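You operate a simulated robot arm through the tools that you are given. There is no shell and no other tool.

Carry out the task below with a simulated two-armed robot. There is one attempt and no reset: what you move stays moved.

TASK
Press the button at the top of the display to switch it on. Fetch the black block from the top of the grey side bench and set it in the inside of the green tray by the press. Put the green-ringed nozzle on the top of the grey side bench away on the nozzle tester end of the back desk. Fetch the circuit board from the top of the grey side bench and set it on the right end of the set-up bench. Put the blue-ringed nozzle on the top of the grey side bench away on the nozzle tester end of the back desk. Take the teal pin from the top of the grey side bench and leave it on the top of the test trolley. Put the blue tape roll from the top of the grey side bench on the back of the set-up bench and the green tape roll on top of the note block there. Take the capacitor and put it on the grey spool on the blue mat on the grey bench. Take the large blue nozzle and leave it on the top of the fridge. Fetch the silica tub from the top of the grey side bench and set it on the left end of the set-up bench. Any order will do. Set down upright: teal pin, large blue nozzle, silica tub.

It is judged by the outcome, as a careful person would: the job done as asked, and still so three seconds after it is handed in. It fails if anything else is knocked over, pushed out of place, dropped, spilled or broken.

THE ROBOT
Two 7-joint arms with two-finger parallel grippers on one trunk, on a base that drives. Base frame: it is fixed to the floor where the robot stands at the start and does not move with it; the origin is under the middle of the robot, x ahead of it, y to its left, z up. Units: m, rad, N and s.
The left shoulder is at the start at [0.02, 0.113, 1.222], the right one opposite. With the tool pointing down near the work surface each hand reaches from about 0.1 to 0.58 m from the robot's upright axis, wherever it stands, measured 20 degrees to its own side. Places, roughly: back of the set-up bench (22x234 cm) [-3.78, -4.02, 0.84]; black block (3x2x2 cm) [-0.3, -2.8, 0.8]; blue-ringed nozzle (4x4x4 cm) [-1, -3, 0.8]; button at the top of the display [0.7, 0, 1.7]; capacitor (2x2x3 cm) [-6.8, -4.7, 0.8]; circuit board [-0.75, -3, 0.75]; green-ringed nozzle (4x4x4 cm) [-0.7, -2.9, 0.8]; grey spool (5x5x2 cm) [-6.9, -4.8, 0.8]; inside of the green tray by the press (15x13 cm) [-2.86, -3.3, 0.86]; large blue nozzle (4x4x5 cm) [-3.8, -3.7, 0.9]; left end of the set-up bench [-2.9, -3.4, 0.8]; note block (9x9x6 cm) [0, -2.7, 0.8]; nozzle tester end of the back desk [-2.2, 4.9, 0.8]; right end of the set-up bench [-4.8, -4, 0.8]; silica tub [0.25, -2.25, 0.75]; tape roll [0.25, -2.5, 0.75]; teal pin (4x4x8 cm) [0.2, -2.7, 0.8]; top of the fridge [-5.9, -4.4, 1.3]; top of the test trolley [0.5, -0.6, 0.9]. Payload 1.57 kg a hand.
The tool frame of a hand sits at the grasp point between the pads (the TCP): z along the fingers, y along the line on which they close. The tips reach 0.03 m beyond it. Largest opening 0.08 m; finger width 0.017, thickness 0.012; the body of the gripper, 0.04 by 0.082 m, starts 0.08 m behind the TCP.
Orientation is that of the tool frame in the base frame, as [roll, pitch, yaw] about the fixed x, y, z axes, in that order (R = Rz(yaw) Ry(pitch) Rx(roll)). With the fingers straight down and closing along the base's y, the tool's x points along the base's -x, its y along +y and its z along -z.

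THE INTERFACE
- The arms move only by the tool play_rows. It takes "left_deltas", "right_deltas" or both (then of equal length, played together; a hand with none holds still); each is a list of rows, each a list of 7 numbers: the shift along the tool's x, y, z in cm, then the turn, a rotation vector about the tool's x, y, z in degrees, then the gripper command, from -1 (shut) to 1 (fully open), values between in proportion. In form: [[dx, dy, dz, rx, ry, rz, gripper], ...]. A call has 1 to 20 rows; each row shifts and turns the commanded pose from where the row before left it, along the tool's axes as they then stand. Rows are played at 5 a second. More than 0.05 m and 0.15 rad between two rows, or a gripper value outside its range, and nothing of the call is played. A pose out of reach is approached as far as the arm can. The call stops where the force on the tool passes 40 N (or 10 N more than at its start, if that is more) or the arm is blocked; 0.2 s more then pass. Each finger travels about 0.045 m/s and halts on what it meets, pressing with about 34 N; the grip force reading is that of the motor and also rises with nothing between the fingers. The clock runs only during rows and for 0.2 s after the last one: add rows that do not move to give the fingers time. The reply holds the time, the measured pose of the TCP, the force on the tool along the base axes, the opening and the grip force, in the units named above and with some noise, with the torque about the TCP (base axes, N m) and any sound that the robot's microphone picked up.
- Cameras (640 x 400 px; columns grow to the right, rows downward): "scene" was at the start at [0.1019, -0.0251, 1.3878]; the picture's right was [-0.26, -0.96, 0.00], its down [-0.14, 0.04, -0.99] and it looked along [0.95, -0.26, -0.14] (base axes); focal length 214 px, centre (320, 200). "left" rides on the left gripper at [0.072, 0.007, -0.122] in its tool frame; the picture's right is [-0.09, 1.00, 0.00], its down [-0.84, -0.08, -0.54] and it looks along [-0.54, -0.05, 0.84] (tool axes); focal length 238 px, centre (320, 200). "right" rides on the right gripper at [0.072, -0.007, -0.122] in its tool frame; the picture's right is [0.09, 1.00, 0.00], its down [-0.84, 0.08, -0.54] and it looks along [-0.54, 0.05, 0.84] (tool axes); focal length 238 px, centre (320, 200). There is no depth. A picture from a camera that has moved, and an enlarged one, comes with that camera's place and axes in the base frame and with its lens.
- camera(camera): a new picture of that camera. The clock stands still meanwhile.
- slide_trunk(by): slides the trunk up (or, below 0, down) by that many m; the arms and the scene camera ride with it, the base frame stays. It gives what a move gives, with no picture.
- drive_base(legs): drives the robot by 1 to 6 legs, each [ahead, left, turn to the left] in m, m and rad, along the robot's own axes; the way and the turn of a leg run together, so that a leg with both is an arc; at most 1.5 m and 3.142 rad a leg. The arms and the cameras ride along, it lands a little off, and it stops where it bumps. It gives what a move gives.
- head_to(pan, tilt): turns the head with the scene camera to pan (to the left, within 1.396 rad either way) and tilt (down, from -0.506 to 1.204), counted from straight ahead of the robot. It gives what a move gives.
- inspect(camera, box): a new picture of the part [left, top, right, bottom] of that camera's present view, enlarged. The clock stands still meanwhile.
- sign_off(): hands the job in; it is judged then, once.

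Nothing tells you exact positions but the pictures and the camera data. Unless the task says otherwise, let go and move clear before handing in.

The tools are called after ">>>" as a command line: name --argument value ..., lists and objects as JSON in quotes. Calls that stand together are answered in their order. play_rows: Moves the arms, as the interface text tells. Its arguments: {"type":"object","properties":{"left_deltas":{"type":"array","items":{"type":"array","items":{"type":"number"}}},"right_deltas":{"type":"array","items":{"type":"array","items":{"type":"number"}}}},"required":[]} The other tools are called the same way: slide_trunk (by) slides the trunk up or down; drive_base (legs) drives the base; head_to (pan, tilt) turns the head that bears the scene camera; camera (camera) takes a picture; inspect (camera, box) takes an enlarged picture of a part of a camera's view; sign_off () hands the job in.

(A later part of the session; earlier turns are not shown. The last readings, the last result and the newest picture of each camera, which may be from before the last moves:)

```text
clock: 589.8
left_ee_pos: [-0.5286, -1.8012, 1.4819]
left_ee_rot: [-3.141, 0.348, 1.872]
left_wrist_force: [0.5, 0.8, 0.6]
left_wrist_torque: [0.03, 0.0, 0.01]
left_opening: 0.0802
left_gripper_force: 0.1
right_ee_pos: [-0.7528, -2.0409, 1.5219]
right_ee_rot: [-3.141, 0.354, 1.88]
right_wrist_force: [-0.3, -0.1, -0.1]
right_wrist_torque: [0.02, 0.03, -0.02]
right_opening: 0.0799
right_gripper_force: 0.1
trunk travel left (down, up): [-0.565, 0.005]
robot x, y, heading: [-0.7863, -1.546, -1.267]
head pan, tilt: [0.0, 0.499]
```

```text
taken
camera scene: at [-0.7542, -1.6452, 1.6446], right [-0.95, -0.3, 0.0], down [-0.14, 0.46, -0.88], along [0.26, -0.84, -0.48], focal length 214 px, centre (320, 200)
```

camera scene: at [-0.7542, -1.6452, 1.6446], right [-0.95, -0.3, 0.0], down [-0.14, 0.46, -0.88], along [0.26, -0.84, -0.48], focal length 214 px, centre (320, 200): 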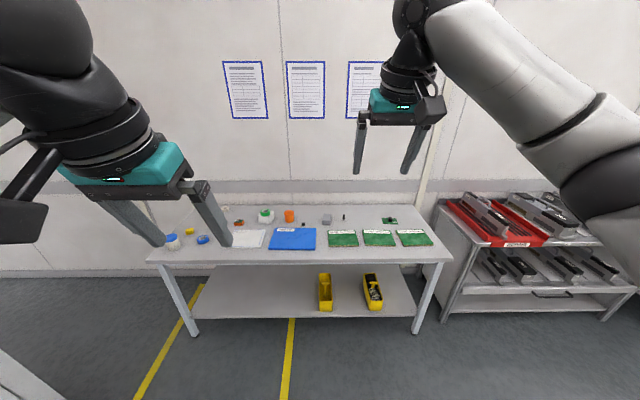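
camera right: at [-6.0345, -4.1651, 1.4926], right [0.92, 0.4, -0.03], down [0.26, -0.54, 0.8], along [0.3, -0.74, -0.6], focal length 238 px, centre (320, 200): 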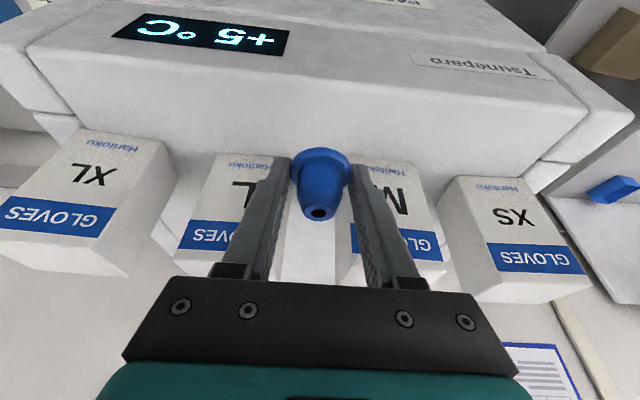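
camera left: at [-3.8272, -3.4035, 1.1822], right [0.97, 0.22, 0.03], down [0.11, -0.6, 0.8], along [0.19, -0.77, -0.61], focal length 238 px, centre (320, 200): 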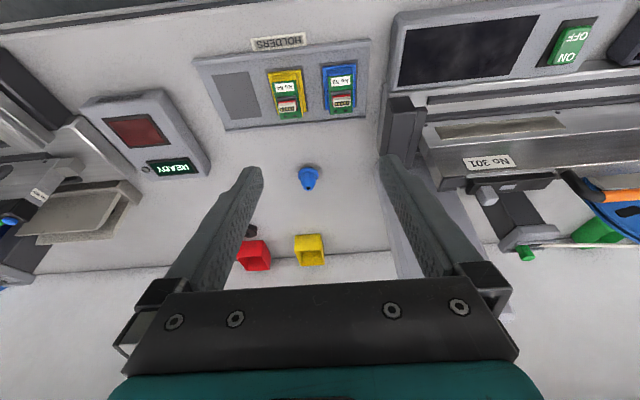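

I approach the bench for the black block with the right hand.

>>> slide_trunk --by -0.38

>>> drive_base --legs '[[0.6, 0.24, 0.01]]'

>>> drive_base --legs '[[0.11, 0, 0]]'

>>> head_to --pan 0.0 --tilt 0.85

>>> camera --camera "scene"

>>> camera --camera "right"

```text
clock: 593.4
left_ee_pos: [-0.5296, -1.8027, 1.1023]
left_ee_rot: [3.14, 0.351, 1.872]
left_wrist_force: [0.2, 0.1, 0.6]
left_wrist_torque: [0.02, -0.01, 0.0]
left_opening: 0.08
left_gripper_force: 0.0
right_ee_pos: [-0.754, -2.0397, 1.1415]
right_ee_rot: [-3.141, 0.351, 1.881]
right_wrist_force: [-0.6, 0.0, -0.6]
right_wrist_torque: [0.01, 0.02, -0.01]
right_opening: 0.0802
right_gripper_force: 0.1
trunk travel left (down, up): [-0.185, 0.385]
robot x, y, heading: [-0.7855, -1.547, -1.267]
head pan, tilt: [0.0, 0.499]
```

```text
clock: 597.0
left_ee_pos: [-0.116, -2.2966, 1.1023]
left_ee_rot: [-3.14, 0.35, 1.88]
left_wrist_force: [-0.4, 0.8, 0.2]
left_wrist_torque: [-0.03, -0.01, -0.01]
left_opening: 0.0801
left_gripper_force: 0.1
right_ee_pos: [-0.338, -2.5358, 1.1404]
right_ee_rot: [-3.141, 0.353, 1.89]
right_wrist_force: [-0.2, 0.1, 0.0]
right_wrist_torque: [0.01, -0.01, 0.05]
right_opening: 0.0801
right_gripper_force: 0.0
trunk travel left (down, up): [-0.185, 0.385]
robot x, y, heading: [-0.3764, -2.0449, -1.268]
head pan, tilt: [0.0, 0.499]
```

```text
clock: 598.2
left_ee_pos: [-0.0812, -2.4026, 1.1023]
left_ee_rot: [3.14, 0.348, 1.877]
left_wrist_force: [0.3, 0.3, -0.9]
left_wrist_torque: [0.03, 0.0, 0.03]
left_opening: 0.0799
left_gripper_force: 0.1
right_ee_pos: [-0.304, -2.6411, 1.1425]
right_ee_rot: [-3.141, 0.353, 1.886]
right_wrist_force: [0.6, -0.7, 0.2]
right_wrist_torque: [-0.02, 0.02, 0.02]
right_opening: 0.08
right_gripper_force: 0.0
trunk travel left (down, up): [-0.185, 0.385]
robot x, y, heading: [-0.3363, -2.1474, -1.259]
head pan, tilt: [0.0, 0.499]
```

```text
clock: 599.0
left_ee_pos: [-0.0813, -2.4008, 1.1019]
left_ee_rot: [3.141, 0.349, 1.877]
left_wrist_force: [-0.4, -0.8, 0.6]
left_wrist_torque: [0.0, 0.03, 0.0]
left_opening: 0.0799
left_gripper_force: 0.0
right_ee_pos: [-0.3053, -2.6406, 1.1429]
right_ee_rot: [3.141, 0.352, 1.886]
right_wrist_force: [0.0, 0.3, -0.3]
right_wrist_torque: [-0.04, -0.01, 0.02]
right_opening: 0.0801
right_gripper_force: 0.0
trunk travel left (down, up): [-0.185, 0.385]
robot x, y, heading: [-0.3415, -2.1491, -1.257]
head pan, tilt: [0.0, 0.85]
```

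```text
taken
camera scene: at [-0.312, -2.2334, 1.2347], right [-0.95, -0.3, 0.0], down [-0.23, 0.72, -0.66], along [0.2, -0.63, -0.75], focal length 214 px, centre (320, 200)
```

scene: 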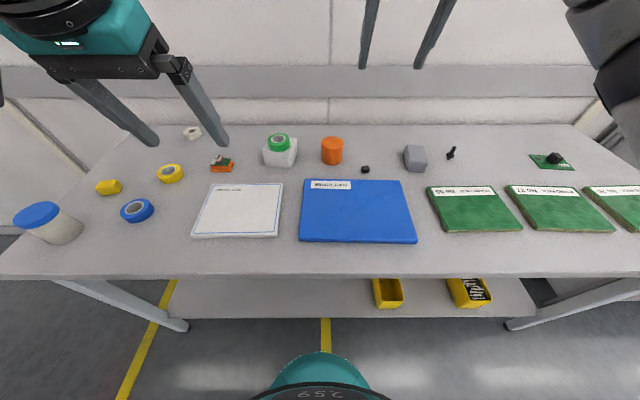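

```text
taken
camera right: at [-0.3453, -2.539, 1.2322], right [0.92, 0.39, -0.03], down [0.26, -0.54, 0.8], along [0.3, -0.74, -0.6], focal length 238 px, centre (320, 200)
```

right: 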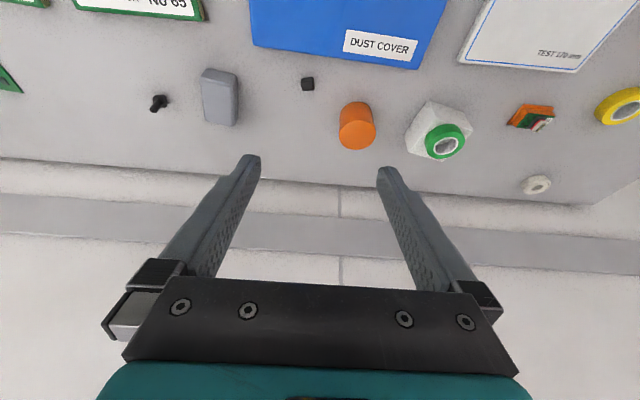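

>>> inspect --camera "right" --box '[272, 60, 352, 110]'

>>> inspect --camera "scene" --box '[346, 152, 394, 182]'

```text
8.00 times, centred on (312, 85) of right
camera zoom: at [-0.3453, -2.539, 1.2322], right [0.92, 0.39, -0.03], down [0.26, -0.54, 0.8], along [0.3, -0.74, -0.6], focal length 1907 px, centre (384, 1120)
```

zoom: 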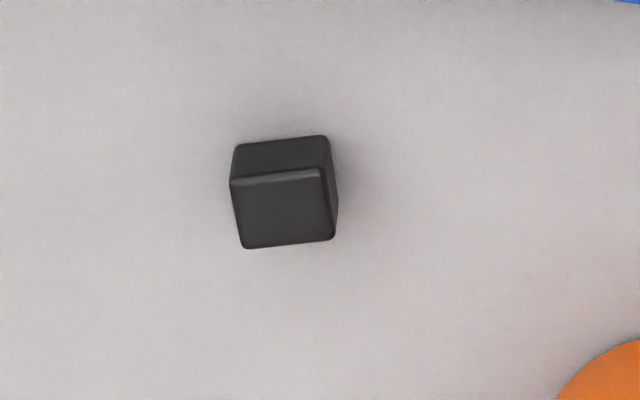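

```text
13.33 times, centred on (370, 167) of scene
camera zoom: at [-0.312, -2.2334, 1.2347], right [-0.95, -0.3, 0.0], down [-0.23, 0.72, -0.66], along [0.2, -0.63, -0.75], focal length 2860 px, centre (-347, 640)
```

zoom: 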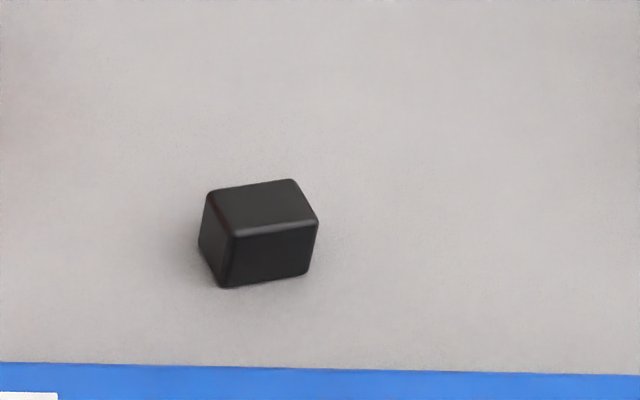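

>>> play_rows --right_deltas '[[0.65, -1.1, 4, 0, 0, 0, 0.3], [0.65, -1.1, 4, 0, 0, 0, 0.3], [0, 0, 4, 0, 0, 0, 0.3], [0, 0, 4, 0, 0, 0, 0.3], [0, 0, 4, 0, 0, 0, 0.3], [0, 0, 2, 0, 0, 0, 0.3], [0, 0, 0, 0, 0, 0, 0.3]]'

>>> camera --camera "right"

```text
clock: 600.6
left_ee_pos: [-0.082, -2.4009, 1.1036]
left_ee_rot: [3.141, 0.349, 1.877]
left_wrist_force: [-0.5, -0.3, 0.8]
left_wrist_torque: [-0.02, -0.03, 0.0]
left_opening: 0.0803
left_gripper_force: 0.0
right_ee_pos: [-0.304, -2.7068, 0.9302]
right_ee_rot: [3.14, 0.353, 1.89]
right_wrist_force: [0.0, 0.3, 0.0]
right_wrist_torque: [0.02, 0.02, 0.0]
right_opening: 0.0518
right_gripper_force: 0.0
trunk travel left (down, up): [-0.185, 0.385]
robot x, y, heading: [-0.3429, -2.1489, -1.26]
head pan, tilt: [0.0, 0.85]
```

```text
taken
camera right: at [-0.3442, -2.6041, 1.0199], right [0.92, 0.39, -0.03], down [0.26, -0.54, 0.8], along [0.3, -0.74, -0.6], focal length 238 px, centre (320, 200)
```

right: 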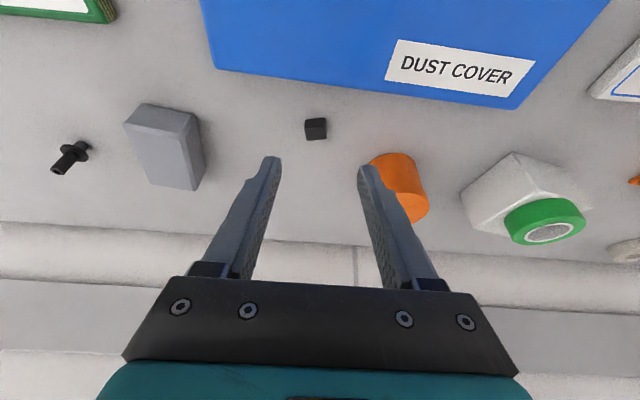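

>>> play_rows --right_deltas '[[0, -0.4, 3, 0, 0, 0, 0.3], [0, 0, 3, 0, 0, 0, 0.3], [0, 0, 2.5, 0, 0, 0, 0.3], [0, 0, 1.1, 0, 0, 0, 0.3], [0, 0, 0, 0, 0, 0, 0.3]]'

>>> camera --camera "right"

```text
clock: 601.8
left_ee_pos: [-0.0823, -2.4005, 1.1024]
left_ee_rot: [3.141, 0.349, 1.877]
left_wrist_force: [0.3, -0.6, 0.7]
left_wrist_torque: [-0.01, 0.0, -0.03]
left_opening: 0.0801
left_gripper_force: 0.0
right_ee_pos: [-0.2997, -2.7408, 0.8423]
right_ee_rot: [-3.142, 0.353, 1.887]
right_wrist_force: [0.1, -0.2, 0.5]
right_wrist_torque: [0.03, -0.01, -0.01]
right_opening: 0.0522
right_gripper_force: 0.0
trunk travel left (down, up): [-0.185, 0.385]
robot x, y, heading: [-0.3388, -2.1491, -1.262]
head pan, tilt: [0.0, 0.85]
```

```text
taken
camera right: at [-0.34, -2.6392, 0.9319], right [0.92, 0.39, -0.03], down [0.26, -0.54, 0.8], along [0.3, -0.74, -0.6], focal length 238 px, centre (320, 200)
```

right: 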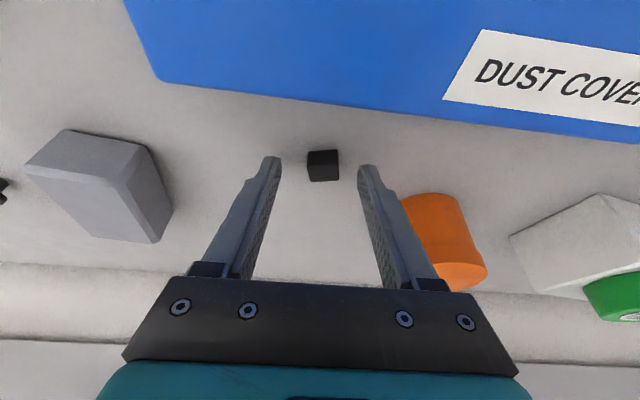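

>>> play_rows --right_deltas '[[0, 0.1, 0.6, 0, 0, 0, 0.3], [0, 0, 0, 0, 0, 0, -0.2], [0, 0, 0, 0, 0, 0, -0.5], [0, 0, 0, 0, 0, 0, -1], [0, 0, 0, 0, 0, 0, -1], [0, 0, 0, 0, 0, 0, -1]]'

>>> camera --camera "right"

```text
clock: 603.2
left_ee_pos: [-0.0819, -2.4017, 1.1022]
left_ee_rot: [3.14, 0.349, 1.877]
left_wrist_force: [0.5, -0.4, -0.9]
left_wrist_torque: [-0.02, 0.02, -0.01]
left_opening: 0.0801
left_gripper_force: 0.0
right_ee_pos: [-0.2974, -2.7427, 0.836]
right_ee_rot: [-3.141, 0.354, 1.887]
right_wrist_force: [0.1, -0.1, -0.1]
right_wrist_torque: [-0.02, 0.0, 0.02]
right_opening: 0.02
right_gripper_force: 34.1
trunk travel left (down, up): [-0.185, 0.385]
robot x, y, heading: [-0.3411, -2.1518, -1.265]
head pan, tilt: [0.0, 0.85]
```

```text
taken
camera right: at [-0.338, -2.6411, 0.9263], right [0.92, 0.39, -0.03], down [0.26, -0.54, 0.8], along [0.3, -0.74, -0.6], focal length 238 px, centre (320, 200)
```

right: 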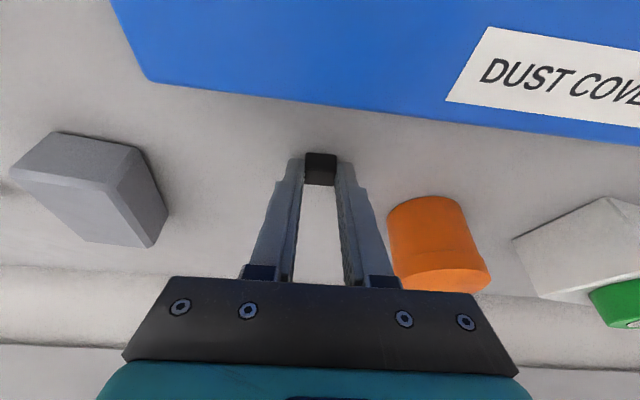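

Black block gripped. I lift it, retract, and strafe left to the silica tub.

>>> play_rows --right_deltas '[[-0.34, 0, -0.94, 0, 0, 0, -1], [-1.37, 0, -3.76, 0, 0, 0, -1], [-1.37, 0, -3.76, 0, 0, 0, -1], [-1.37, 0, -3.76, 0, 0, 0, -1], [-1.37, 0, -3.76, 0, 0, 0, -1], [-1.37, 0, -3.76, 0, 0, 0, -1], [3.7, 0, -1.4, 0, 0, 0, -1], [3.7, 0, -1.4, 0, 0, 0, -1], [3.7, 0, -1.4, 0, 0, 0, -1], [0, 0, 0, 0, 0, 0, -1]]'

>>> drive_base --legs '[[-0.03, 0.5, 0.005]]'

>>> camera --camera "scene"

>>> camera --camera "left"

```text
clock: 605.4
left_ee_pos: [-0.0805, -2.4018, 1.1029]
left_ee_rot: [3.141, 0.35, 1.877]
left_wrist_force: [0.7, 0.7, 0.7]
left_wrist_torque: [0.04, -0.04, -0.03]
left_opening: 0.0799
left_gripper_force: 0.1
right_ee_pos: [-0.3366, -2.6269, 1.0451]
right_ee_rot: [-3.141, 0.352, 1.887]
right_wrist_force: [0.4, -0.1, -1.1]
right_wrist_torque: [0.01, -0.03, -0.02]
right_opening: 0.0202
right_gripper_force: 34.3
trunk travel left (down, up): [-0.185, 0.385]
robot x, y, heading: [-0.3406, -2.1515, -1.255]
head pan, tilt: [0.0, 0.85]
```

```text
clock: 608.4
left_ee_pos: [0.3904, -2.2105, 1.1015]
left_ee_rot: [-3.139, 0.349, 1.895]
left_wrist_force: [0.0, 0.2, 0.1]
left_wrist_torque: [0.01, 0.01, 0.0]
left_opening: 0.0798
left_gripper_force: 0.0
right_ee_pos: [0.1398, -2.4412, 1.0449]
right_ee_rot: [-3.141, 0.353, 1.903]
right_wrist_force: [-0.1, -0.3, -1.2]
right_wrist_torque: [0.0, 0.01, 0.0]
right_opening: 0.0203
right_gripper_force: 34.6
trunk travel left (down, up): [-0.185, 0.385]
robot x, y, heading: [0.1259, -1.9662, -1.246]
head pan, tilt: [0.0, 0.85]
```

```text
taken
camera scene: at [0.1577, -2.0469, 1.2346], right [-0.95, -0.32, 0.0], down [-0.24, 0.71, -0.66], along [0.21, -0.63, -0.75], focal length 214 px, centre (320, 200)
```

scene: 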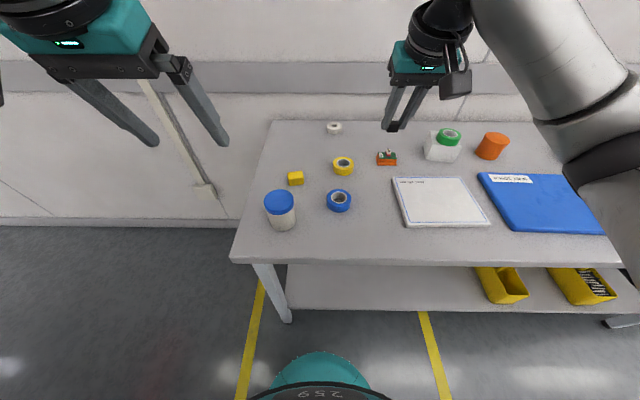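

```text
taken
camera left: at [0.3617, -2.1055, 1.1922], right [0.97, 0.24, 0.03], down [0.12, -0.59, 0.8], along [0.21, -0.77, -0.61], focal length 238 px, centre (320, 200)
```

left: 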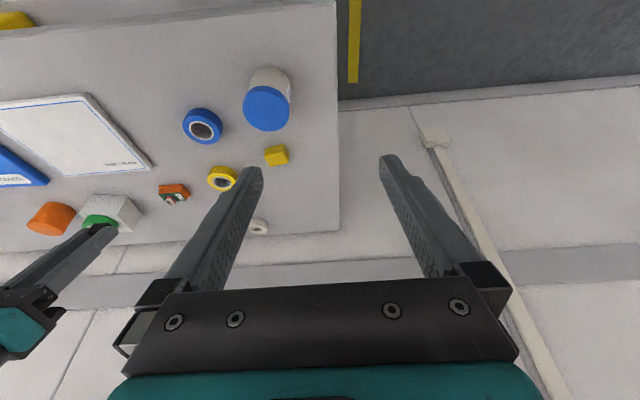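

Silica tub lid is at about (0.341,-2.309), top z 0.88. I bring the left hand over it.

>>> play_rows --left_deltas '[[0.4, -2, 2.5, 0, 0, 0, 1], [0.4, -2, 2.5, 0, 0, 0, 1], [0.4, -2, 2.5, 0, 0, 0, 1], [0.45, -1.8, 2.5, 0, 0, 0, 1], [0, 0, 0, 0, 0, 0, 1]]'

>>> camera --camera "left"

```text
clock: 609.6
left_ee_pos: [0.3233, -2.2543, 1.0019]
left_ee_rot: [-3.14, 0.349, 1.895]
left_wrist_force: [-0.4, -0.5, -0.6]
left_wrist_torque: [0.0, 0.02, -0.02]
left_opening: 0.0801
left_gripper_force: 0.0
right_ee_pos: [0.1398, -2.4423, 1.0442]
right_ee_rot: [3.141, 0.353, 1.905]
right_wrist_force: [-0.3, 0.2, -0.8]
right_wrist_torque: [0.01, 0.03, -0.01]
right_opening: 0.0203
right_gripper_force: 34.1
trunk travel left (down, up): [-0.185, 0.385]
robot x, y, heading: [0.1258, -1.9635, -1.249]
head pan, tilt: [0.0, 0.85]
```

```text
taken
camera left: at [0.2934, -2.1485, 1.0913], right [0.97, 0.24, 0.03], down [0.12, -0.59, 0.8], along [0.21, -0.77, -0.6], focal length 238 px, centre (320, 200)
```

left: 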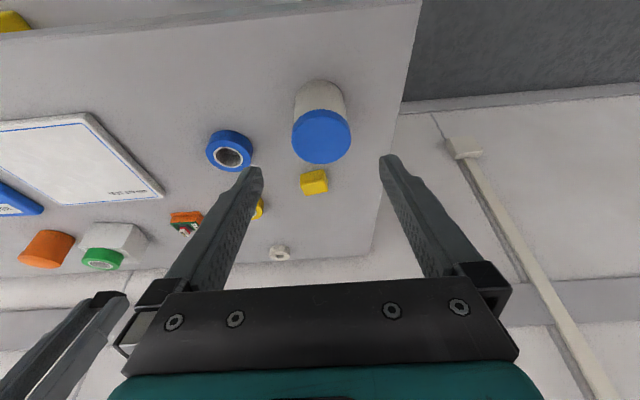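

>>> play_rows --left_deltas '[[0.26, -0.1, 3, 0, 0, 0, 1], [0, 0, 3, 0, 0, 0, 1], [0, 0, 3, 0, 0, 0, 1], [0, 0, 0, 0, 0, 0, 1]]'

>>> camera --camera "left"

```text
clock: 610.6
left_ee_pos: [0.3307, -2.2808, 0.9187]
left_ee_rot: [3.141, 0.349, 1.897]
left_wrist_force: [-0.7, 0.1, -0.2]
left_wrist_torque: [0.01, 0.02, -0.02]
left_opening: 0.0803
left_gripper_force: 0.1
right_ee_pos: [0.1401, -2.4423, 1.0464]
right_ee_rot: [3.141, 0.354, 1.904]
right_wrist_force: [-0.7, 0.3, -0.2]
right_wrist_torque: [-0.01, -0.04, 0.0]
right_opening: 0.0202
right_gripper_force: 33.9
trunk travel left (down, up): [-0.185, 0.385]
robot x, y, heading: [0.129, -1.9664, -1.24]
head pan, tilt: [0.0, 0.85]
```

```text
taken
camera left: at [0.3017, -2.1754, 1.0074], right [0.97, 0.24, 0.03], down [0.12, -0.59, 0.8], along [0.21, -0.77, -0.61], focal length 238 px, centre (320, 200)
```

left: 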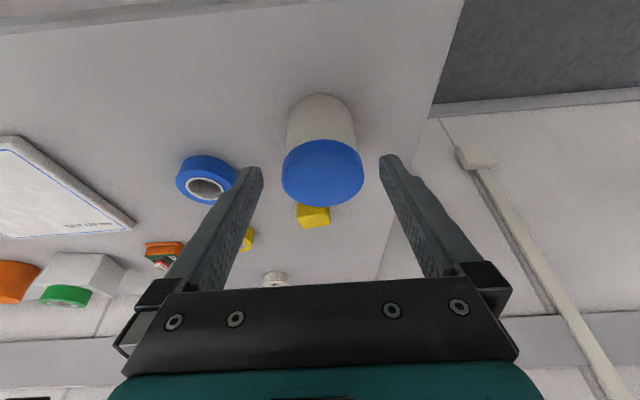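

>>> play_rows --left_deltas '[[0, 0, 2.5, 0, 0, 0, 1], [0, 0, 2.5, 0, 0, 0, 1], [0, 0, 2, 0, 0, 0, 1], [0, 0, 1.2, 0, 0, 0, 1], [0, 0, 0, 0, 0, 0, 1]]'

>>> camera --camera "left"

```text
clock: 611.8
left_ee_pos: [0.3405, -2.3075, 0.8415]
left_ee_rot: [3.141, 0.349, 1.894]
left_wrist_force: [-0.1, -0.2, -0.5]
left_wrist_torque: [0.0, 0.01, -0.01]
left_opening: 0.0799
left_gripper_force: 0.0
right_ee_pos: [0.1399, -2.4402, 1.0448]
right_ee_rot: [-3.142, 0.353, 1.903]
right_wrist_force: [1.0, 0.3, 0.2]
right_wrist_torque: [0.01, -0.02, 0.01]
right_opening: 0.0203
right_gripper_force: 34.1
trunk travel left (down, up): [-0.185, 0.385]
robot x, y, heading: [0.1245, -1.9619, -1.243]
head pan, tilt: [0.0, 0.85]
```

```text
taken
camera left: at [0.3112, -2.2017, 0.9311], right [0.97, 0.24, 0.03], down [0.12, -0.59, 0.8], along [0.21, -0.77, -0.6], focal length 238 px, centre (320, 200)
```

left: 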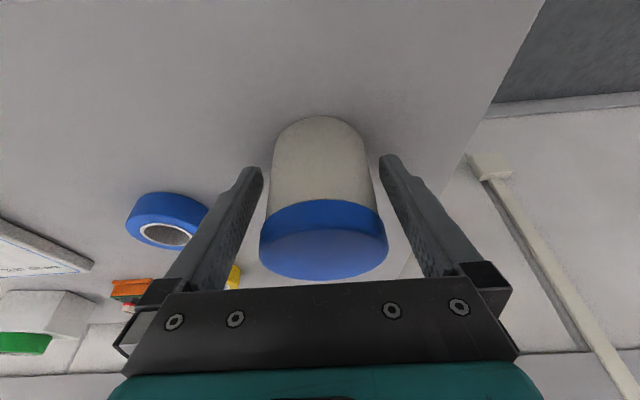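

Fingers straddle the tub without touching. I close on it.

>>> play_rows --left_deltas '[[0, 0, 0, 0, 0, 0, 0.6], [0, 0, 0, 0, 0, 0, 0.4], [0, 0, 0, 0, 0, 0, 0], [0, 0, 0, 0, 0, 0, -1], [0, 0, 0, 0, 0, 0, -1], [0, 0, 0, 0, 0, 0, -1]]'

>>> camera --camera "left"

```text
clock: 613.2
left_ee_pos: [0.3396, -2.3072, 0.8416]
left_ee_rot: [-3.141, 0.349, 1.896]
left_wrist_force: [-0.9, 0.5, -0.1]
left_wrist_torque: [0.03, 0.03, 0.02]
left_opening: 0.0652
left_gripper_force: 34.4
right_ee_pos: [0.1414, -2.4407, 1.0446]
right_ee_rot: [3.141, 0.351, 1.904]
right_wrist_force: [1.1, 0.3, -0.7]
right_wrist_torque: [0.03, 0.0, -0.03]
right_opening: 0.0203
right_gripper_force: 33.8
trunk travel left (down, up): [-0.185, 0.385]
robot x, y, heading: [0.1289, -1.9636, -1.244]
head pan, tilt: [0.0, 0.85]
```

```text
taken
camera left: at [0.3113, -2.2016, 0.9313], right [0.97, 0.24, 0.03], down [0.12, -0.59, 0.8], along [0.21, -0.77, -0.61], focal length 238 px, centre (320, 200)
```

left: 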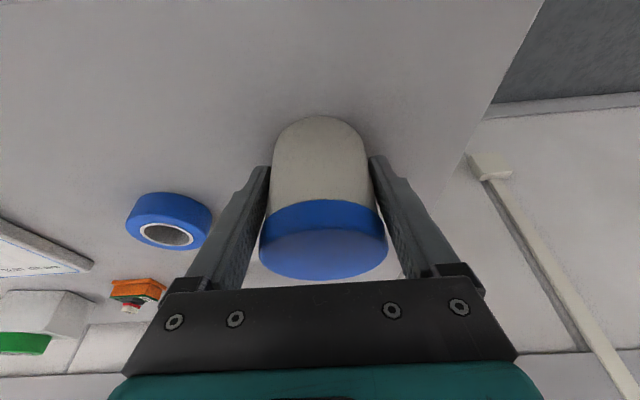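

Tub held. I lift, back off, raise, and strafe right to the set-up bench's left end.

>>> play_rows --left_deltas '[[-0.34, 0, -0.94, 0, 0, 0, -1], [-1.37, 0, -3.76, 0, 0, 0, -1], [-1.37, 0, -3.76, 0, 0, 0, -1], [-1.37, 0, -3.76, 0, 0, 0, -1], [-1.37, 0, -3.76, 0, 0, 0, -1], [0, 0, 0, 0, 0, 0, -1]]'

>>> drive_base --legs '[[-0.7, 0, -0.015], [0, -1.45, 0], [0, -1.45, 0], [0, -0.3, 0]]'

>>> slide_trunk --by 0.2

>>> head_to --pan 0.0 --tilt 0.55

>>> camera --camera "scene"

```text
clock: 614.6
left_ee_pos: [0.3383, -2.3081, 1.012]
left_ee_rot: [3.14, 0.347, 1.898]
left_wrist_force: [-0.4, 0.7, -2.9]
left_wrist_torque: [0.03, 0.0, 0.03]
left_opening: 0.0649
left_gripper_force: 33.9
right_ee_pos: [0.1405, -2.4421, 1.0449]
right_ee_rot: [-3.14, 0.353, 1.906]
right_wrist_force: [-0.4, -0.5, 0.4]
right_wrist_torque: [-0.01, 0.01, 0.01]
right_opening: 0.0202
right_gripper_force: 33.6
trunk travel left (down, up): [-0.185, 0.385]
robot x, y, heading: [0.1281, -1.9647, -1.243]
head pan, tilt: [0.0, 0.85]
```

```text
clock: 633.8
left_ee_pos: [-2.955, -2.6124, 1.011]
left_ee_rot: [3.139, 0.348, 1.857]
left_wrist_force: [-0.3, -0.9, -2.0]
left_wrist_torque: [0.04, 0.02, -0.01]
left_opening: 0.0649
left_gripper_force: 34.2
right_ee_pos: [-3.1565, -2.7392, 1.0446]
right_ee_rot: [3.141, 0.354, 1.865]
right_wrist_force: [0.3, -0.9, 0.2]
right_wrist_torque: [0.02, -0.03, 0.02]
right_opening: 0.02
right_gripper_force: 34.0
trunk travel left (down, up): [-0.185, 0.385]
robot x, y, heading: [-3.1521, -2.2612, -1.279]
head pan, tilt: [0.0, 0.85]
```

```text
clock: 635.9
left_ee_pos: [-2.9542, -2.6129, 1.2104]
left_ee_rot: [3.139, 0.348, 1.858]
left_wrist_force: [0.1, 0.4, -2.2]
left_wrist_torque: [0.02, -0.03, -0.04]
left_opening: 0.0651
left_gripper_force: 34.1
right_ee_pos: [-3.1567, -2.7389, 1.2451]
right_ee_rot: [3.141, 0.352, 1.865]
right_wrist_force: [1.1, -0.2, -0.3]
right_wrist_torque: [-0.03, 0.01, -0.03]
right_opening: 0.0205
right_gripper_force: 34.2
trunk travel left (down, up): [-0.385, 0.185]
robot x, y, heading: [-3.1502, -2.2576, -1.283]
head pan, tilt: [0.0, 0.85]
```

```text
clock: 636.7
left_ee_pos: [-2.9539, -2.6123, 1.2111]
left_ee_rot: [3.141, 0.35, 1.857]
left_wrist_force: [-0.4, -0.3, -1.5]
left_wrist_torque: [0.0, -0.02, -0.01]
left_opening: 0.0653
left_gripper_force: 33.7
right_ee_pos: [-3.1551, -2.7385, 1.2451]
right_ee_rot: [3.141, 0.353, 1.865]
right_wrist_force: [0.2, -0.5, 0.2]
right_wrist_torque: [0.02, -0.02, 0.0]
right_opening: 0.02
right_gripper_force: 33.8
trunk travel left (down, up): [-0.385, 0.185]
robot x, y, heading: [-3.1536, -2.2585, -1.281]
head pan, tilt: [0.0, 0.55]
```

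```text
taken
camera scene: at [-3.1211, -2.3564, 1.4599], right [-0.96, -0.28, 0.0], down [-0.15, 0.5, -0.85], along [0.24, -0.82, -0.52], focal length 214 px, centre (320, 200)
```

scene: 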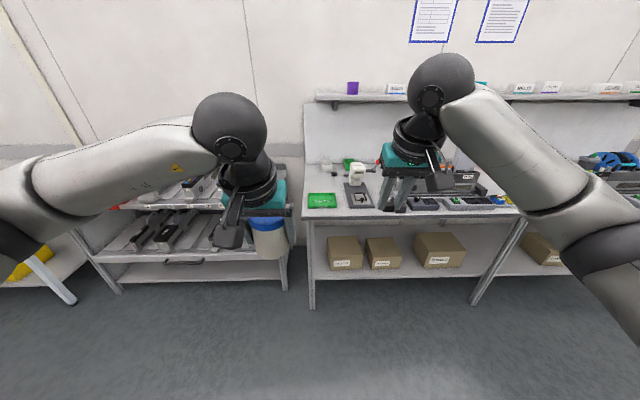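

>>> inspect --camera "scene" --box '[290, 140, 450, 240]'

```text
4.00 times, centred on (370, 190) of scene
camera zoom: at [-3.1211, -2.3564, 1.4599], right [-0.96, -0.28, 0.0], down [-0.15, 0.5, -0.85], along [0.24, -0.82, -0.52], focal length 858 px, centre (120, 240)
```

zoom: 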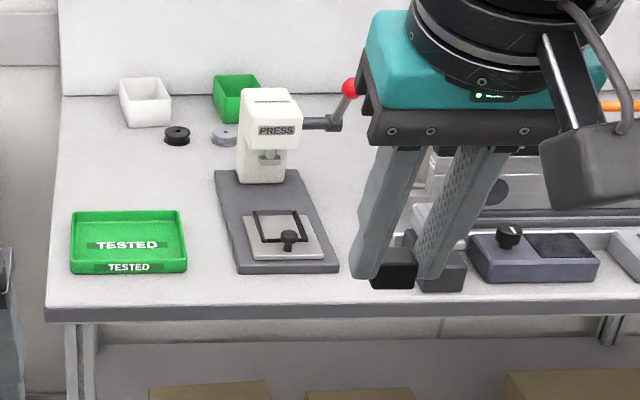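

The green TESTED tray is at about (-2.85,-3.31), the press beside it, and the left end behind the tray is free for the tub at about (-2.80,-3.49). I raise the right hand and move in.

>>> play_rows --right_deltas '[[-1.03, 0, -2.82, 0, 0, 0, -1], [-1.03, 0, -2.82, 0, 0, 0, -1], [-1.03, 0, -2.82, 0, 0, 0, -1], [-1.03, 0, -2.82, 0, 0, 0, -1], [0, 0, 0, 0, 0, 0, -1]]'

>>> drive_base --legs '[[0, 0, 0.024], [0.6, -0.16, 0]]'

>>> drive_base --legs '[[0.09, 0, 0]]'

>>> slide_trunk --by -0.12

>>> head_to --pan 0.1 --tilt 0.85

>>> camera --camera "scene"

>>> camera --camera "left"

```text
clock: 637.9
left_ee_pos: [-2.9534, -2.6128, 1.2108]
left_ee_rot: [3.14, 0.349, 1.857]
left_wrist_force: [0.2, 0.4, -2.3]
left_wrist_torque: [0.03, 0.0, -0.05]
left_opening: 0.065
left_gripper_force: 33.7
right_ee_pos: [-3.1573, -2.7385, 1.3653]
right_ee_rot: [-3.141, 0.353, 1.866]
right_wrist_force: [-0.4, -0.3, -0.4]
right_wrist_torque: [0.0, 0.0, 0.01]
right_opening: 0.0205
right_gripper_force: 33.9
trunk travel left (down, up): [-0.385, 0.185]
robot x, y, heading: [-3.1558, -2.2596, -1.28]
head pan, tilt: [0.0, 0.55]
```

```text
clock: 641.8
left_ee_pos: [-2.9148, -3.2371, 1.2105]
left_ee_rot: [-3.141, 0.348, 1.879]
left_wrist_force: [-0.2, -0.9, -2.7]
left_wrist_torque: [0.02, -0.06, 0.03]
left_opening: 0.065
left_gripper_force: 33.6
right_ee_pos: [-3.1152, -3.3679, 1.3641]
right_ee_rot: [-3.141, 0.354, 1.886]
right_wrist_force: [0.6, -0.4, -0.5]
right_wrist_torque: [0.0, -0.02, 0.02]
right_opening: 0.0201
right_gripper_force: 33.9
trunk travel left (down, up): [-0.385, 0.185]
robot x, y, heading: [-3.1162, -2.8916, -1.264]
head pan, tilt: [0.0, 0.55]
```

```text
clock: 642.9
left_ee_pos: [-2.8878, -3.3216, 1.2116]
left_ee_rot: [3.141, 0.347, 1.88]
left_wrist_force: [0.2, -0.4, -2.4]
left_wrist_torque: [0.06, 0.02, -0.01]
left_opening: 0.0653
left_gripper_force: 34.3
right_ee_pos: [-3.0871, -3.4516, 1.3651]
right_ee_rot: [-3.141, 0.352, 1.886]
right_wrist_force: [-0.7, -0.2, -0.2]
right_wrist_torque: [0.0, 0.02, 0.04]
right_opening: 0.0202
right_gripper_force: 34.4
trunk travel left (down, up): [-0.385, 0.185]
robot x, y, heading: [-3.0953, -2.9687, -1.264]
head pan, tilt: [0.0, 0.55]
```

```text
clock: 644.4
left_ee_pos: [-2.8892, -3.3204, 1.092]
left_ee_rot: [3.141, 0.35, 1.879]
left_wrist_force: [0.7, 0.2, -2.2]
left_wrist_torque: [0.0, 0.01, -0.02]
left_opening: 0.0653
left_gripper_force: 34.1
right_ee_pos: [-3.0889, -3.4521, 1.2456]
right_ee_rot: [-3.141, 0.355, 1.887]
right_wrist_force: [0.1, 0.7, -0.1]
right_wrist_torque: [0.02, 0.0, -0.04]
right_opening: 0.0204
right_gripper_force: 34.2
trunk travel left (down, up): [-0.265, 0.305]
robot x, y, heading: [-3.0973, -2.9711, -1.262]
head pan, tilt: [0.0, 0.55]
```

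```text
clock: 645.2
left_ee_pos: [-2.8884, -3.3206, 1.0919]
left_ee_rot: [3.141, 0.348, 1.878]
left_wrist_force: [-1.0, 0.2, -2.0]
left_wrist_torque: [0.03, 0.01, 0.02]
left_opening: 0.065
left_gripper_force: 33.6
right_ee_pos: [-3.0888, -3.4511, 1.2454]
right_ee_rot: [-3.141, 0.354, 1.888]
right_wrist_force: [1.6, 0.3, -0.8]
right_wrist_torque: [0.02, 0.01, 0.0]
right_opening: 0.0201
right_gripper_force: 33.7
trunk travel left (down, up): [-0.265, 0.305]
robot x, y, heading: [-3.0914, -2.9746, -1.264]
head pan, tilt: [0.099, 0.85]
```

```text
taken
camera scene: at [-3.0565, -3.0538, 1.3147], right [-0.92, -0.4, 0.0], down [-0.3, 0.69, -0.66], along [0.26, -0.61, -0.75], focal length 214 px, centre (320, 200)
```

scene: 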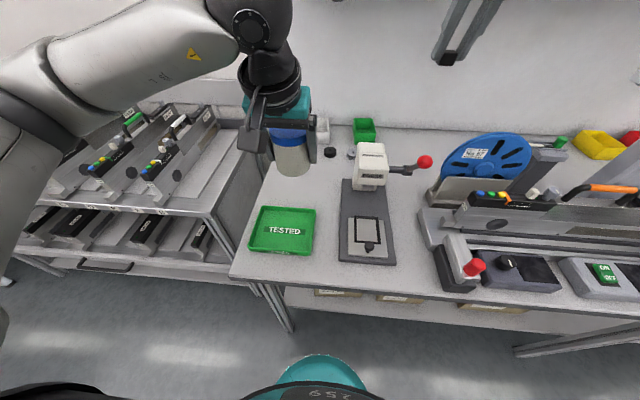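

```text
taken
camera left: at [-2.9152, -3.2146, 1.1813], right [0.98, 0.22, 0.03], down [0.11, -0.6, 0.8], along [0.19, -0.77, -0.61], focal length 238 px, centre (320, 200)
```

left: 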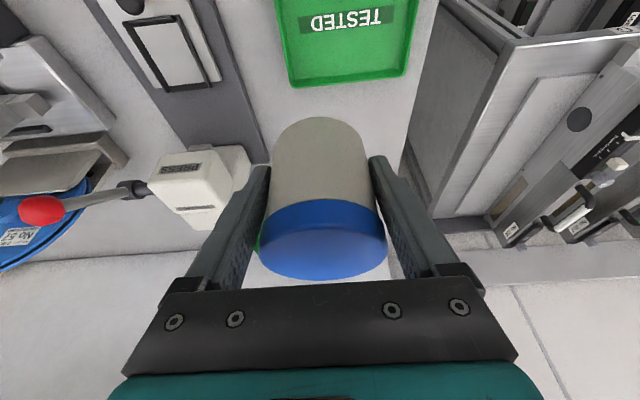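

>>> play_rows --left_deltas '[[-3.5, 0.67, 1.28, 0, 0, 0, -1], [-3.5, 0.67, 1.28, 0, 0, 0, -1], [-3.5, 0.67, 1.28, 0, 0, 0, -1], [-3.5, 0.67, 1.28, 0, 0, 0, -1], [-3.5, 0.67, 1.28, 0, 0, 0, -1], [0, 0, 0, 0, 0, 0, -1]]'

>>> camera --camera "scene"

>>> camera --camera "left"

```text
clock: 646.6
left_ee_pos: [-2.8008, -3.488, 1.0898]
left_ee_rot: [-3.142, 0.35, 1.876]
left_wrist_force: [1.3, 0.1, -2.2]
left_wrist_torque: [0.02, -0.01, 0.02]
left_opening: 0.065
left_gripper_force: 33.6
right_ee_pos: [-3.0887, -3.4507, 1.2458]
right_ee_rot: [-3.141, 0.354, 1.887]
right_wrist_force: [0.1, -0.8, -1.2]
right_wrist_torque: [0.01, 0.01, 0.0]
right_opening: 0.0201
right_gripper_force: 34.1
trunk travel left (down, up): [-0.265, 0.305]
robot x, y, heading: [-3.0959, -2.9745, -1.26]
head pan, tilt: [0.099, 0.85]
```

```text
taken
camera scene: at [-3.0564, -3.0536, 1.3146], right [-0.92, -0.4, 0.0], down [-0.3, 0.69, -0.66], along [0.26, -0.61, -0.75], focal length 214 px, centre (320, 200)
```

scene: 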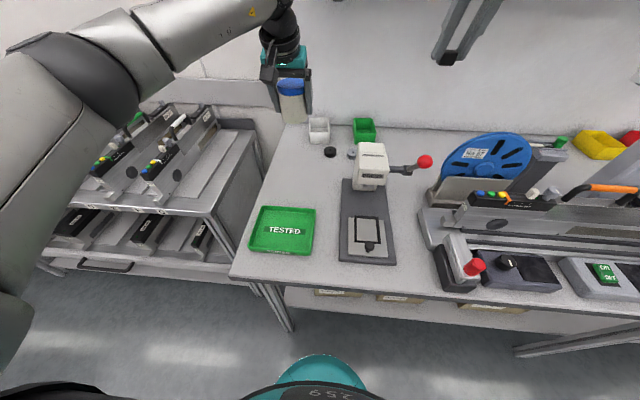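

```text
taken
camera left: at [-2.8282, -3.3821, 1.1801], right [0.98, 0.22, 0.03], down [0.11, -0.6, 0.8], along [0.19, -0.77, -0.61], focal length 238 px, centre (320, 200)
```

left: 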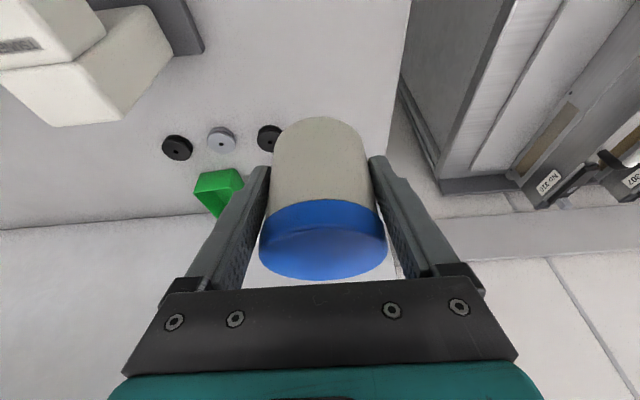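

The landing spot is free on all sides. I lower the tub.

>>> play_rows --left_deltas '[[1.03, 0, 2.82, 0, 0, 0, -1], [1.03, 0, 2.82, 0, 0, 0, -1], [1.03, 0, 2.82, 0, 0, 0, -1], [1.03, 0, 2.82, 0, 0, 0, -1], [1.03, 0, 2.82, 0, 0, 0, -1], [1.03, 0, 2.82, 0, 0, 0, -1], [0, 0, 0, 0, 0, 0, -1]]'

>>> camera --camera "scene"

```text
clock: 648.2
left_ee_pos: [-2.8009, -3.4877, 0.911]
left_ee_rot: [3.14, 0.349, 1.879]
left_wrist_force: [0.5, 0.0, -2.6]
left_wrist_torque: [0.0, -0.01, 0.0]
left_opening: 0.0651
left_gripper_force: 34.5
right_ee_pos: [-3.088, -3.4523, 1.2454]
right_ee_rot: [3.14, 0.355, 1.887]
right_wrist_force: [-0.2, -0.9, 0.5]
right_wrist_torque: [-0.03, -0.01, 0.01]
right_opening: 0.0204
right_gripper_force: 33.6
trunk travel left (down, up): [-0.265, 0.305]
robot x, y, heading: [-3.0967, -2.974, -1.254]
head pan, tilt: [0.099, 0.85]
```

```text
taken
camera scene: at [-3.0565, -3.0538, 1.3146], right [-0.92, -0.4, 0.0], down [-0.3, 0.69, -0.66], along [0.26, -0.61, -0.75], focal length 214 px, centre (320, 200)
```

scene: 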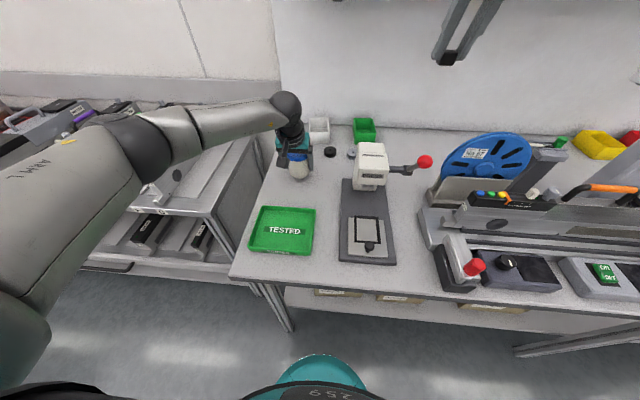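

>>> play_rows --left_deltas '[[0.51, 0, 1.41, 0, 0, 0, -1], [0.24, 0, 0.66, 0, 0, 0, -1], [0.07, 0, 0.19, 0, 0, 0, -1], [0.07, 0, 0.19, 0, 0, 0, -1], [0.0, 0, 0.0, 0, 0, 0, -1]]'

>>> play_rows --left_deltas '[[0.07, 0, 0.19, 0, 0, 0, -1], [0.07, 0, 0.19, 0, 0, 0, -1], [0.0, 0, 0.0, 0, 0, 0, -1]]'

```text
clock: 649.4
left_ee_pos: [-2.7988, -3.4892, 0.8902]
left_ee_rot: [3.141, 0.358, 1.877]
left_wrist_force: [1.9, 2.1, 24.6]
left_wrist_torque: [-0.2, -0.05, -0.03]
left_opening: 0.0654
left_gripper_force: 33.9
right_ee_pos: [-3.0894, -3.45, 1.2465]
right_ee_rot: [-3.14, 0.356, 1.887]
right_wrist_force: [-1.2, 0.4, -0.5]
right_wrist_torque: [-0.02, -0.02, 0.0]
right_opening: 0.0204
right_gripper_force: 34.1
trunk travel left (down, up): [-0.265, 0.305]
robot x, y, heading: [-3.0936, -2.9683, -1.262]
head pan, tilt: [0.099, 0.85]
```

```text
clock: 650.2
left_ee_pos: [-2.7981, -3.4883, 0.886]
left_ee_rot: [-3.138, 0.358, 1.88]
left_wrist_force: [5.1, -1.2, 23.1]
left_wrist_torque: [-0.25, 0.0, -0.02]
left_opening: 0.065
left_gripper_force: 33.7
right_ee_pos: [-3.0876, -3.4496, 1.2462]
right_ee_rot: [3.141, 0.355, 1.886]
right_wrist_force: [0.0, -0.5, -0.5]
right_wrist_torque: [-0.01, -0.01, -0.01]
right_opening: 0.0205
right_gripper_force: 34.0
trunk travel left (down, up): [-0.265, 0.305]
robot x, y, heading: [-3.0937, -2.97, -1.263]
head pan, tilt: [0.099, 0.85]
```

Contact. I ease, open fully and rise carefully past the lid.

>>> play_rows --left_deltas '[[-0.14, 0, -0.38, 0, 0, 0, -1], [0, 0, 0, 0, 0, 0, 0.7], [0, 0, 0, 0, 0, 0, 1], [0, 0, 0, 0, 0, 0, 1], [0, 0, 0, 0, 0, 0, 1]]'

>>> camera --camera "left"

```text
clock: 651.4
left_ee_pos: [-2.7996, -3.4866, 0.8835]
left_ee_rot: [3.139, 0.349, 1.88]
left_wrist_force: [0.8, -0.6, 0.0]
left_wrist_torque: [-0.01, 0.02, 0.02]
left_opening: 0.0802
left_gripper_force: 0.1
right_ee_pos: [-3.0883, -3.451, 1.245]
right_ee_rot: [3.142, 0.354, 1.885]
right_wrist_force: [-0.5, -0.2, -0.3]
right_wrist_torque: [-0.01, 0.01, 0.01]
right_opening: 0.0204
right_gripper_force: 34.3
trunk travel left (down, up): [-0.265, 0.305]
robot x, y, heading: [-3.0915, -2.9704, -1.263]
head pan, tilt: [0.099, 0.85]
```

```text
taken
camera left: at [-2.8267, -3.3815, 0.9751], right [0.98, 0.22, 0.03], down [0.11, -0.6, 0.8], along [0.19, -0.77, -0.61], focal length 238 px, centre (320, 200)
```

left: 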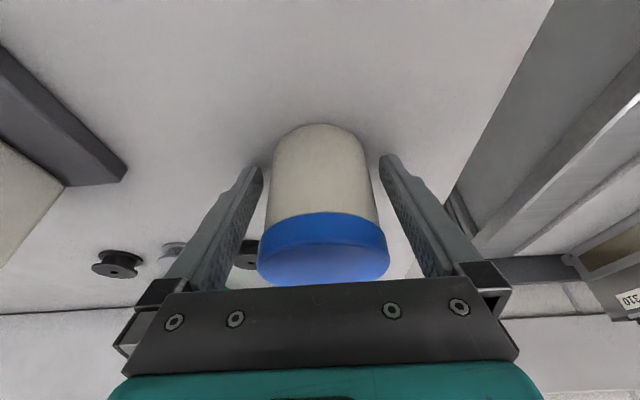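

>>> play_rows --left_deltas '[[0, 0.2, 0, 0, 0, 0, 1], [0, 0, -2, 0, 0, 0, 1], [0, 0, -3, 0, 0, 0, 1], [0, 0, -3, 0, 0, 0, 1], [0, 0, -4, 0, 0, 0, 1], [0, 0, -4, 0, 0, 0, 1], [-1.03, 0, -2.82, 0, 0, 0, 1], [0, 0, 0, 0, 0, 0, 1]]'

>>> camera --camera "scene"

>>> camera --camera "left"

```text
clock: 653.2
left_ee_pos: [-2.8141, -3.4346, 1.0661]
left_ee_rot: [3.141, 0.349, 1.877]
left_wrist_force: [0.2, 0.7, -0.2]
left_wrist_torque: [0.0, -0.01, 0.01]
left_opening: 0.0799
left_gripper_force: 0.0
right_ee_pos: [-3.0882, -3.4499, 1.2454]
right_ee_rot: [-3.141, 0.355, 1.887]
right_wrist_force: [-0.3, 0.9, -1.1]
right_wrist_torque: [-0.02, 0.01, -0.03]
right_opening: 0.0198
right_gripper_force: 33.8
trunk travel left (down, up): [-0.265, 0.305]
robot x, y, heading: [-3.0932, -2.9735, -1.264]
head pan, tilt: [0.099, 0.85]
```

```text
taken
camera scene: at [-3.0564, -3.0537, 1.3146], right [-0.92, -0.4, 0.0], down [-0.3, 0.69, -0.66], along [0.26, -0.61, -0.75], focal length 214 px, centre (320, 200)
```

scene: 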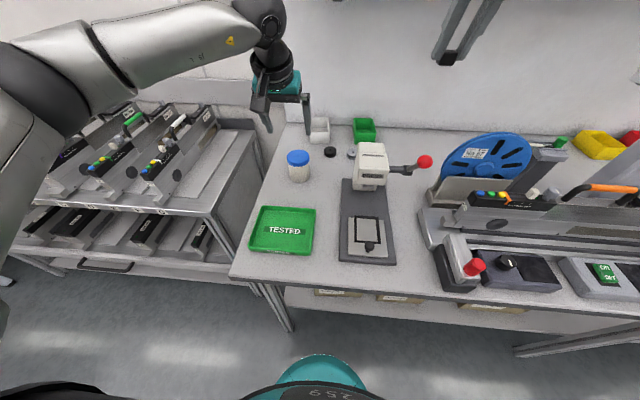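

```text
taken
camera left: at [-2.8411, -3.3294, 1.1558], right [0.98, 0.22, 0.03], down [0.11, -0.6, 0.8], along [0.19, -0.77, -0.61], focal length 238 px, centre (320, 200)
```

left: 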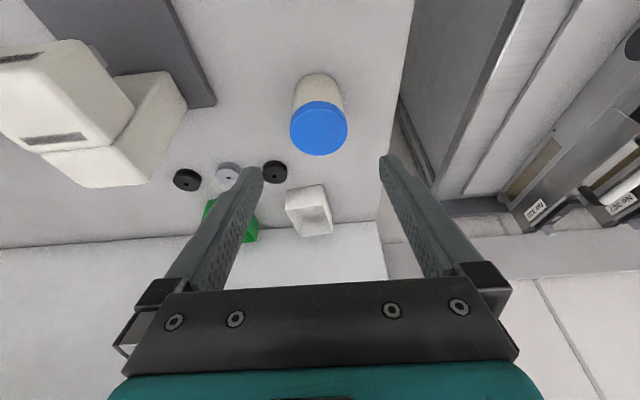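

The tub stands at the left end. Next the black block: I raise the left hand, strafe left and bring the right hand over the green tray.

>>> play_rows --left_deltas '[[-1.03, 0, -3.76, 0, 0, 0, 1], [-0.5, 0, -4.1, 0, 0, 0, 1], [-0.5, 0, -4.1, 0, 0, 0, 1], [-0.5, 0, -4.1, 0, 0, 0, 1], [0, 0, -4.1, 0, 0, 0, 1], [0, 0, 0, 0, 0, 0, 1]]'

>>> drive_base --legs '[[0, 0.2, 0.005]]'

>>> play_rows --right_deltas '[[1.8, 2.4, -0.66, 0, 0, 0, -1], [1.8, 2.4, -0.66, 0, 0, 0, -1], [1.8, 2.4, -0.66, 0, 0, 0, -1], [1.03, 0, 2.82, 0, 0, 0, -1], [1.03, 0, 2.82, 0, 0, 0, -1], [1.03, 0, 2.82, 0, 0, 0, -1], [1.03, 0, 2.82, 0, 0, 0, -1], [0, 0, 0, 0, 0, 0, -1]]'

>>> camera --camera "right"

>>> camera --camera "scene"

```text
clock: 654.6
left_ee_pos: [-2.8279, -3.3901, 1.2627]
left_ee_rot: [3.14, 0.347, 1.878]
left_wrist_force: [-0.6, 0.1, 0.4]
left_wrist_torque: [-0.02, 0.02, -0.04]
left_opening: 0.0799
left_gripper_force: 0.2
right_ee_pos: [-3.0872, -3.4525, 1.2445]
right_ee_rot: [-3.142, 0.353, 1.886]
right_wrist_force: [-0.6, -0.4, -0.4]
right_wrist_torque: [0.02, 0.01, -0.01]
right_opening: 0.0203
right_gripper_force: 34.0
trunk travel left (down, up): [-0.265, 0.305]
robot x, y, heading: [-3.0908, -2.9698, -1.262]
head pan, tilt: [0.099, 0.85]
```

```text
clock: 656.2
left_ee_pos: [-2.6381, -3.329, 1.2627]
left_ee_rot: [3.14, 0.349, 1.88]
left_wrist_force: [-0.5, -0.8, -0.9]
left_wrist_torque: [0.03, 0.04, 0.01]
left_opening: 0.0802
left_gripper_force: 0.1
right_ee_pos: [-2.8981, -3.3899, 1.2453]
right_ee_rot: [3.142, 0.356, 1.892]
right_wrist_force: [-0.4, 0.0, 0.1]
right_wrist_torque: [0.0, 0.04, 0.0]
right_opening: 0.0204
right_gripper_force: 34.1
trunk travel left (down, up): [-0.265, 0.305]
robot x, y, heading: [-2.9044, -2.9128, -1.253]
head pan, tilt: [0.099, 0.85]
```

```text
clock: 658.0
left_ee_pos: [-2.6393, -3.329, 1.2628]
left_ee_rot: [3.139, 0.348, 1.881]
left_wrist_force: [0.2, 0.0, 0.6]
left_wrist_torque: [-0.01, 0.0, 0.0]
left_opening: 0.0798
left_gripper_force: 0.1
right_ee_pos: [-2.8494, -3.3137, 1.1239]
right_ee_rot: [3.142, 0.353, 1.892]
right_wrist_force: [0.7, -0.4, 0.8]
right_wrist_torque: [0.02, 0.03, -0.03]
right_opening: 0.0204
right_gripper_force: 34.6
trunk travel left (down, up): [-0.265, 0.305]
robot x, y, heading: [-2.9047, -2.9096, -1.262]
head pan, tilt: [0.099, 0.85]
```

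```text
taken
camera right: at [-2.8897, -3.2135, 1.2139], right [0.92, 0.4, -0.03], down [0.26, -0.54, 0.8], along [0.3, -0.74, -0.6], focal length 238 px, centre (320, 200)
```

right: 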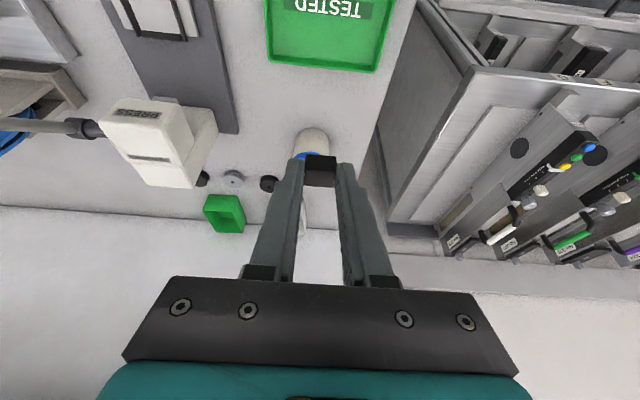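

```text
taken
camera scene: at [-2.8688, -2.9933, 1.3146], right [-0.92, -0.4, 0.0], down [-0.3, 0.69, -0.66], along [0.26, -0.6, -0.75], focal length 214 px, centre (320, 200)
```

scene: 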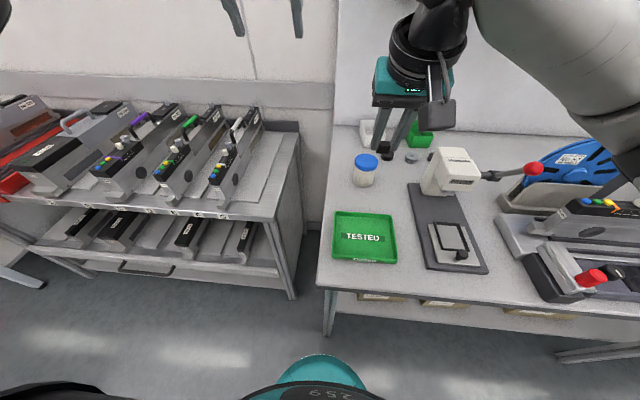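

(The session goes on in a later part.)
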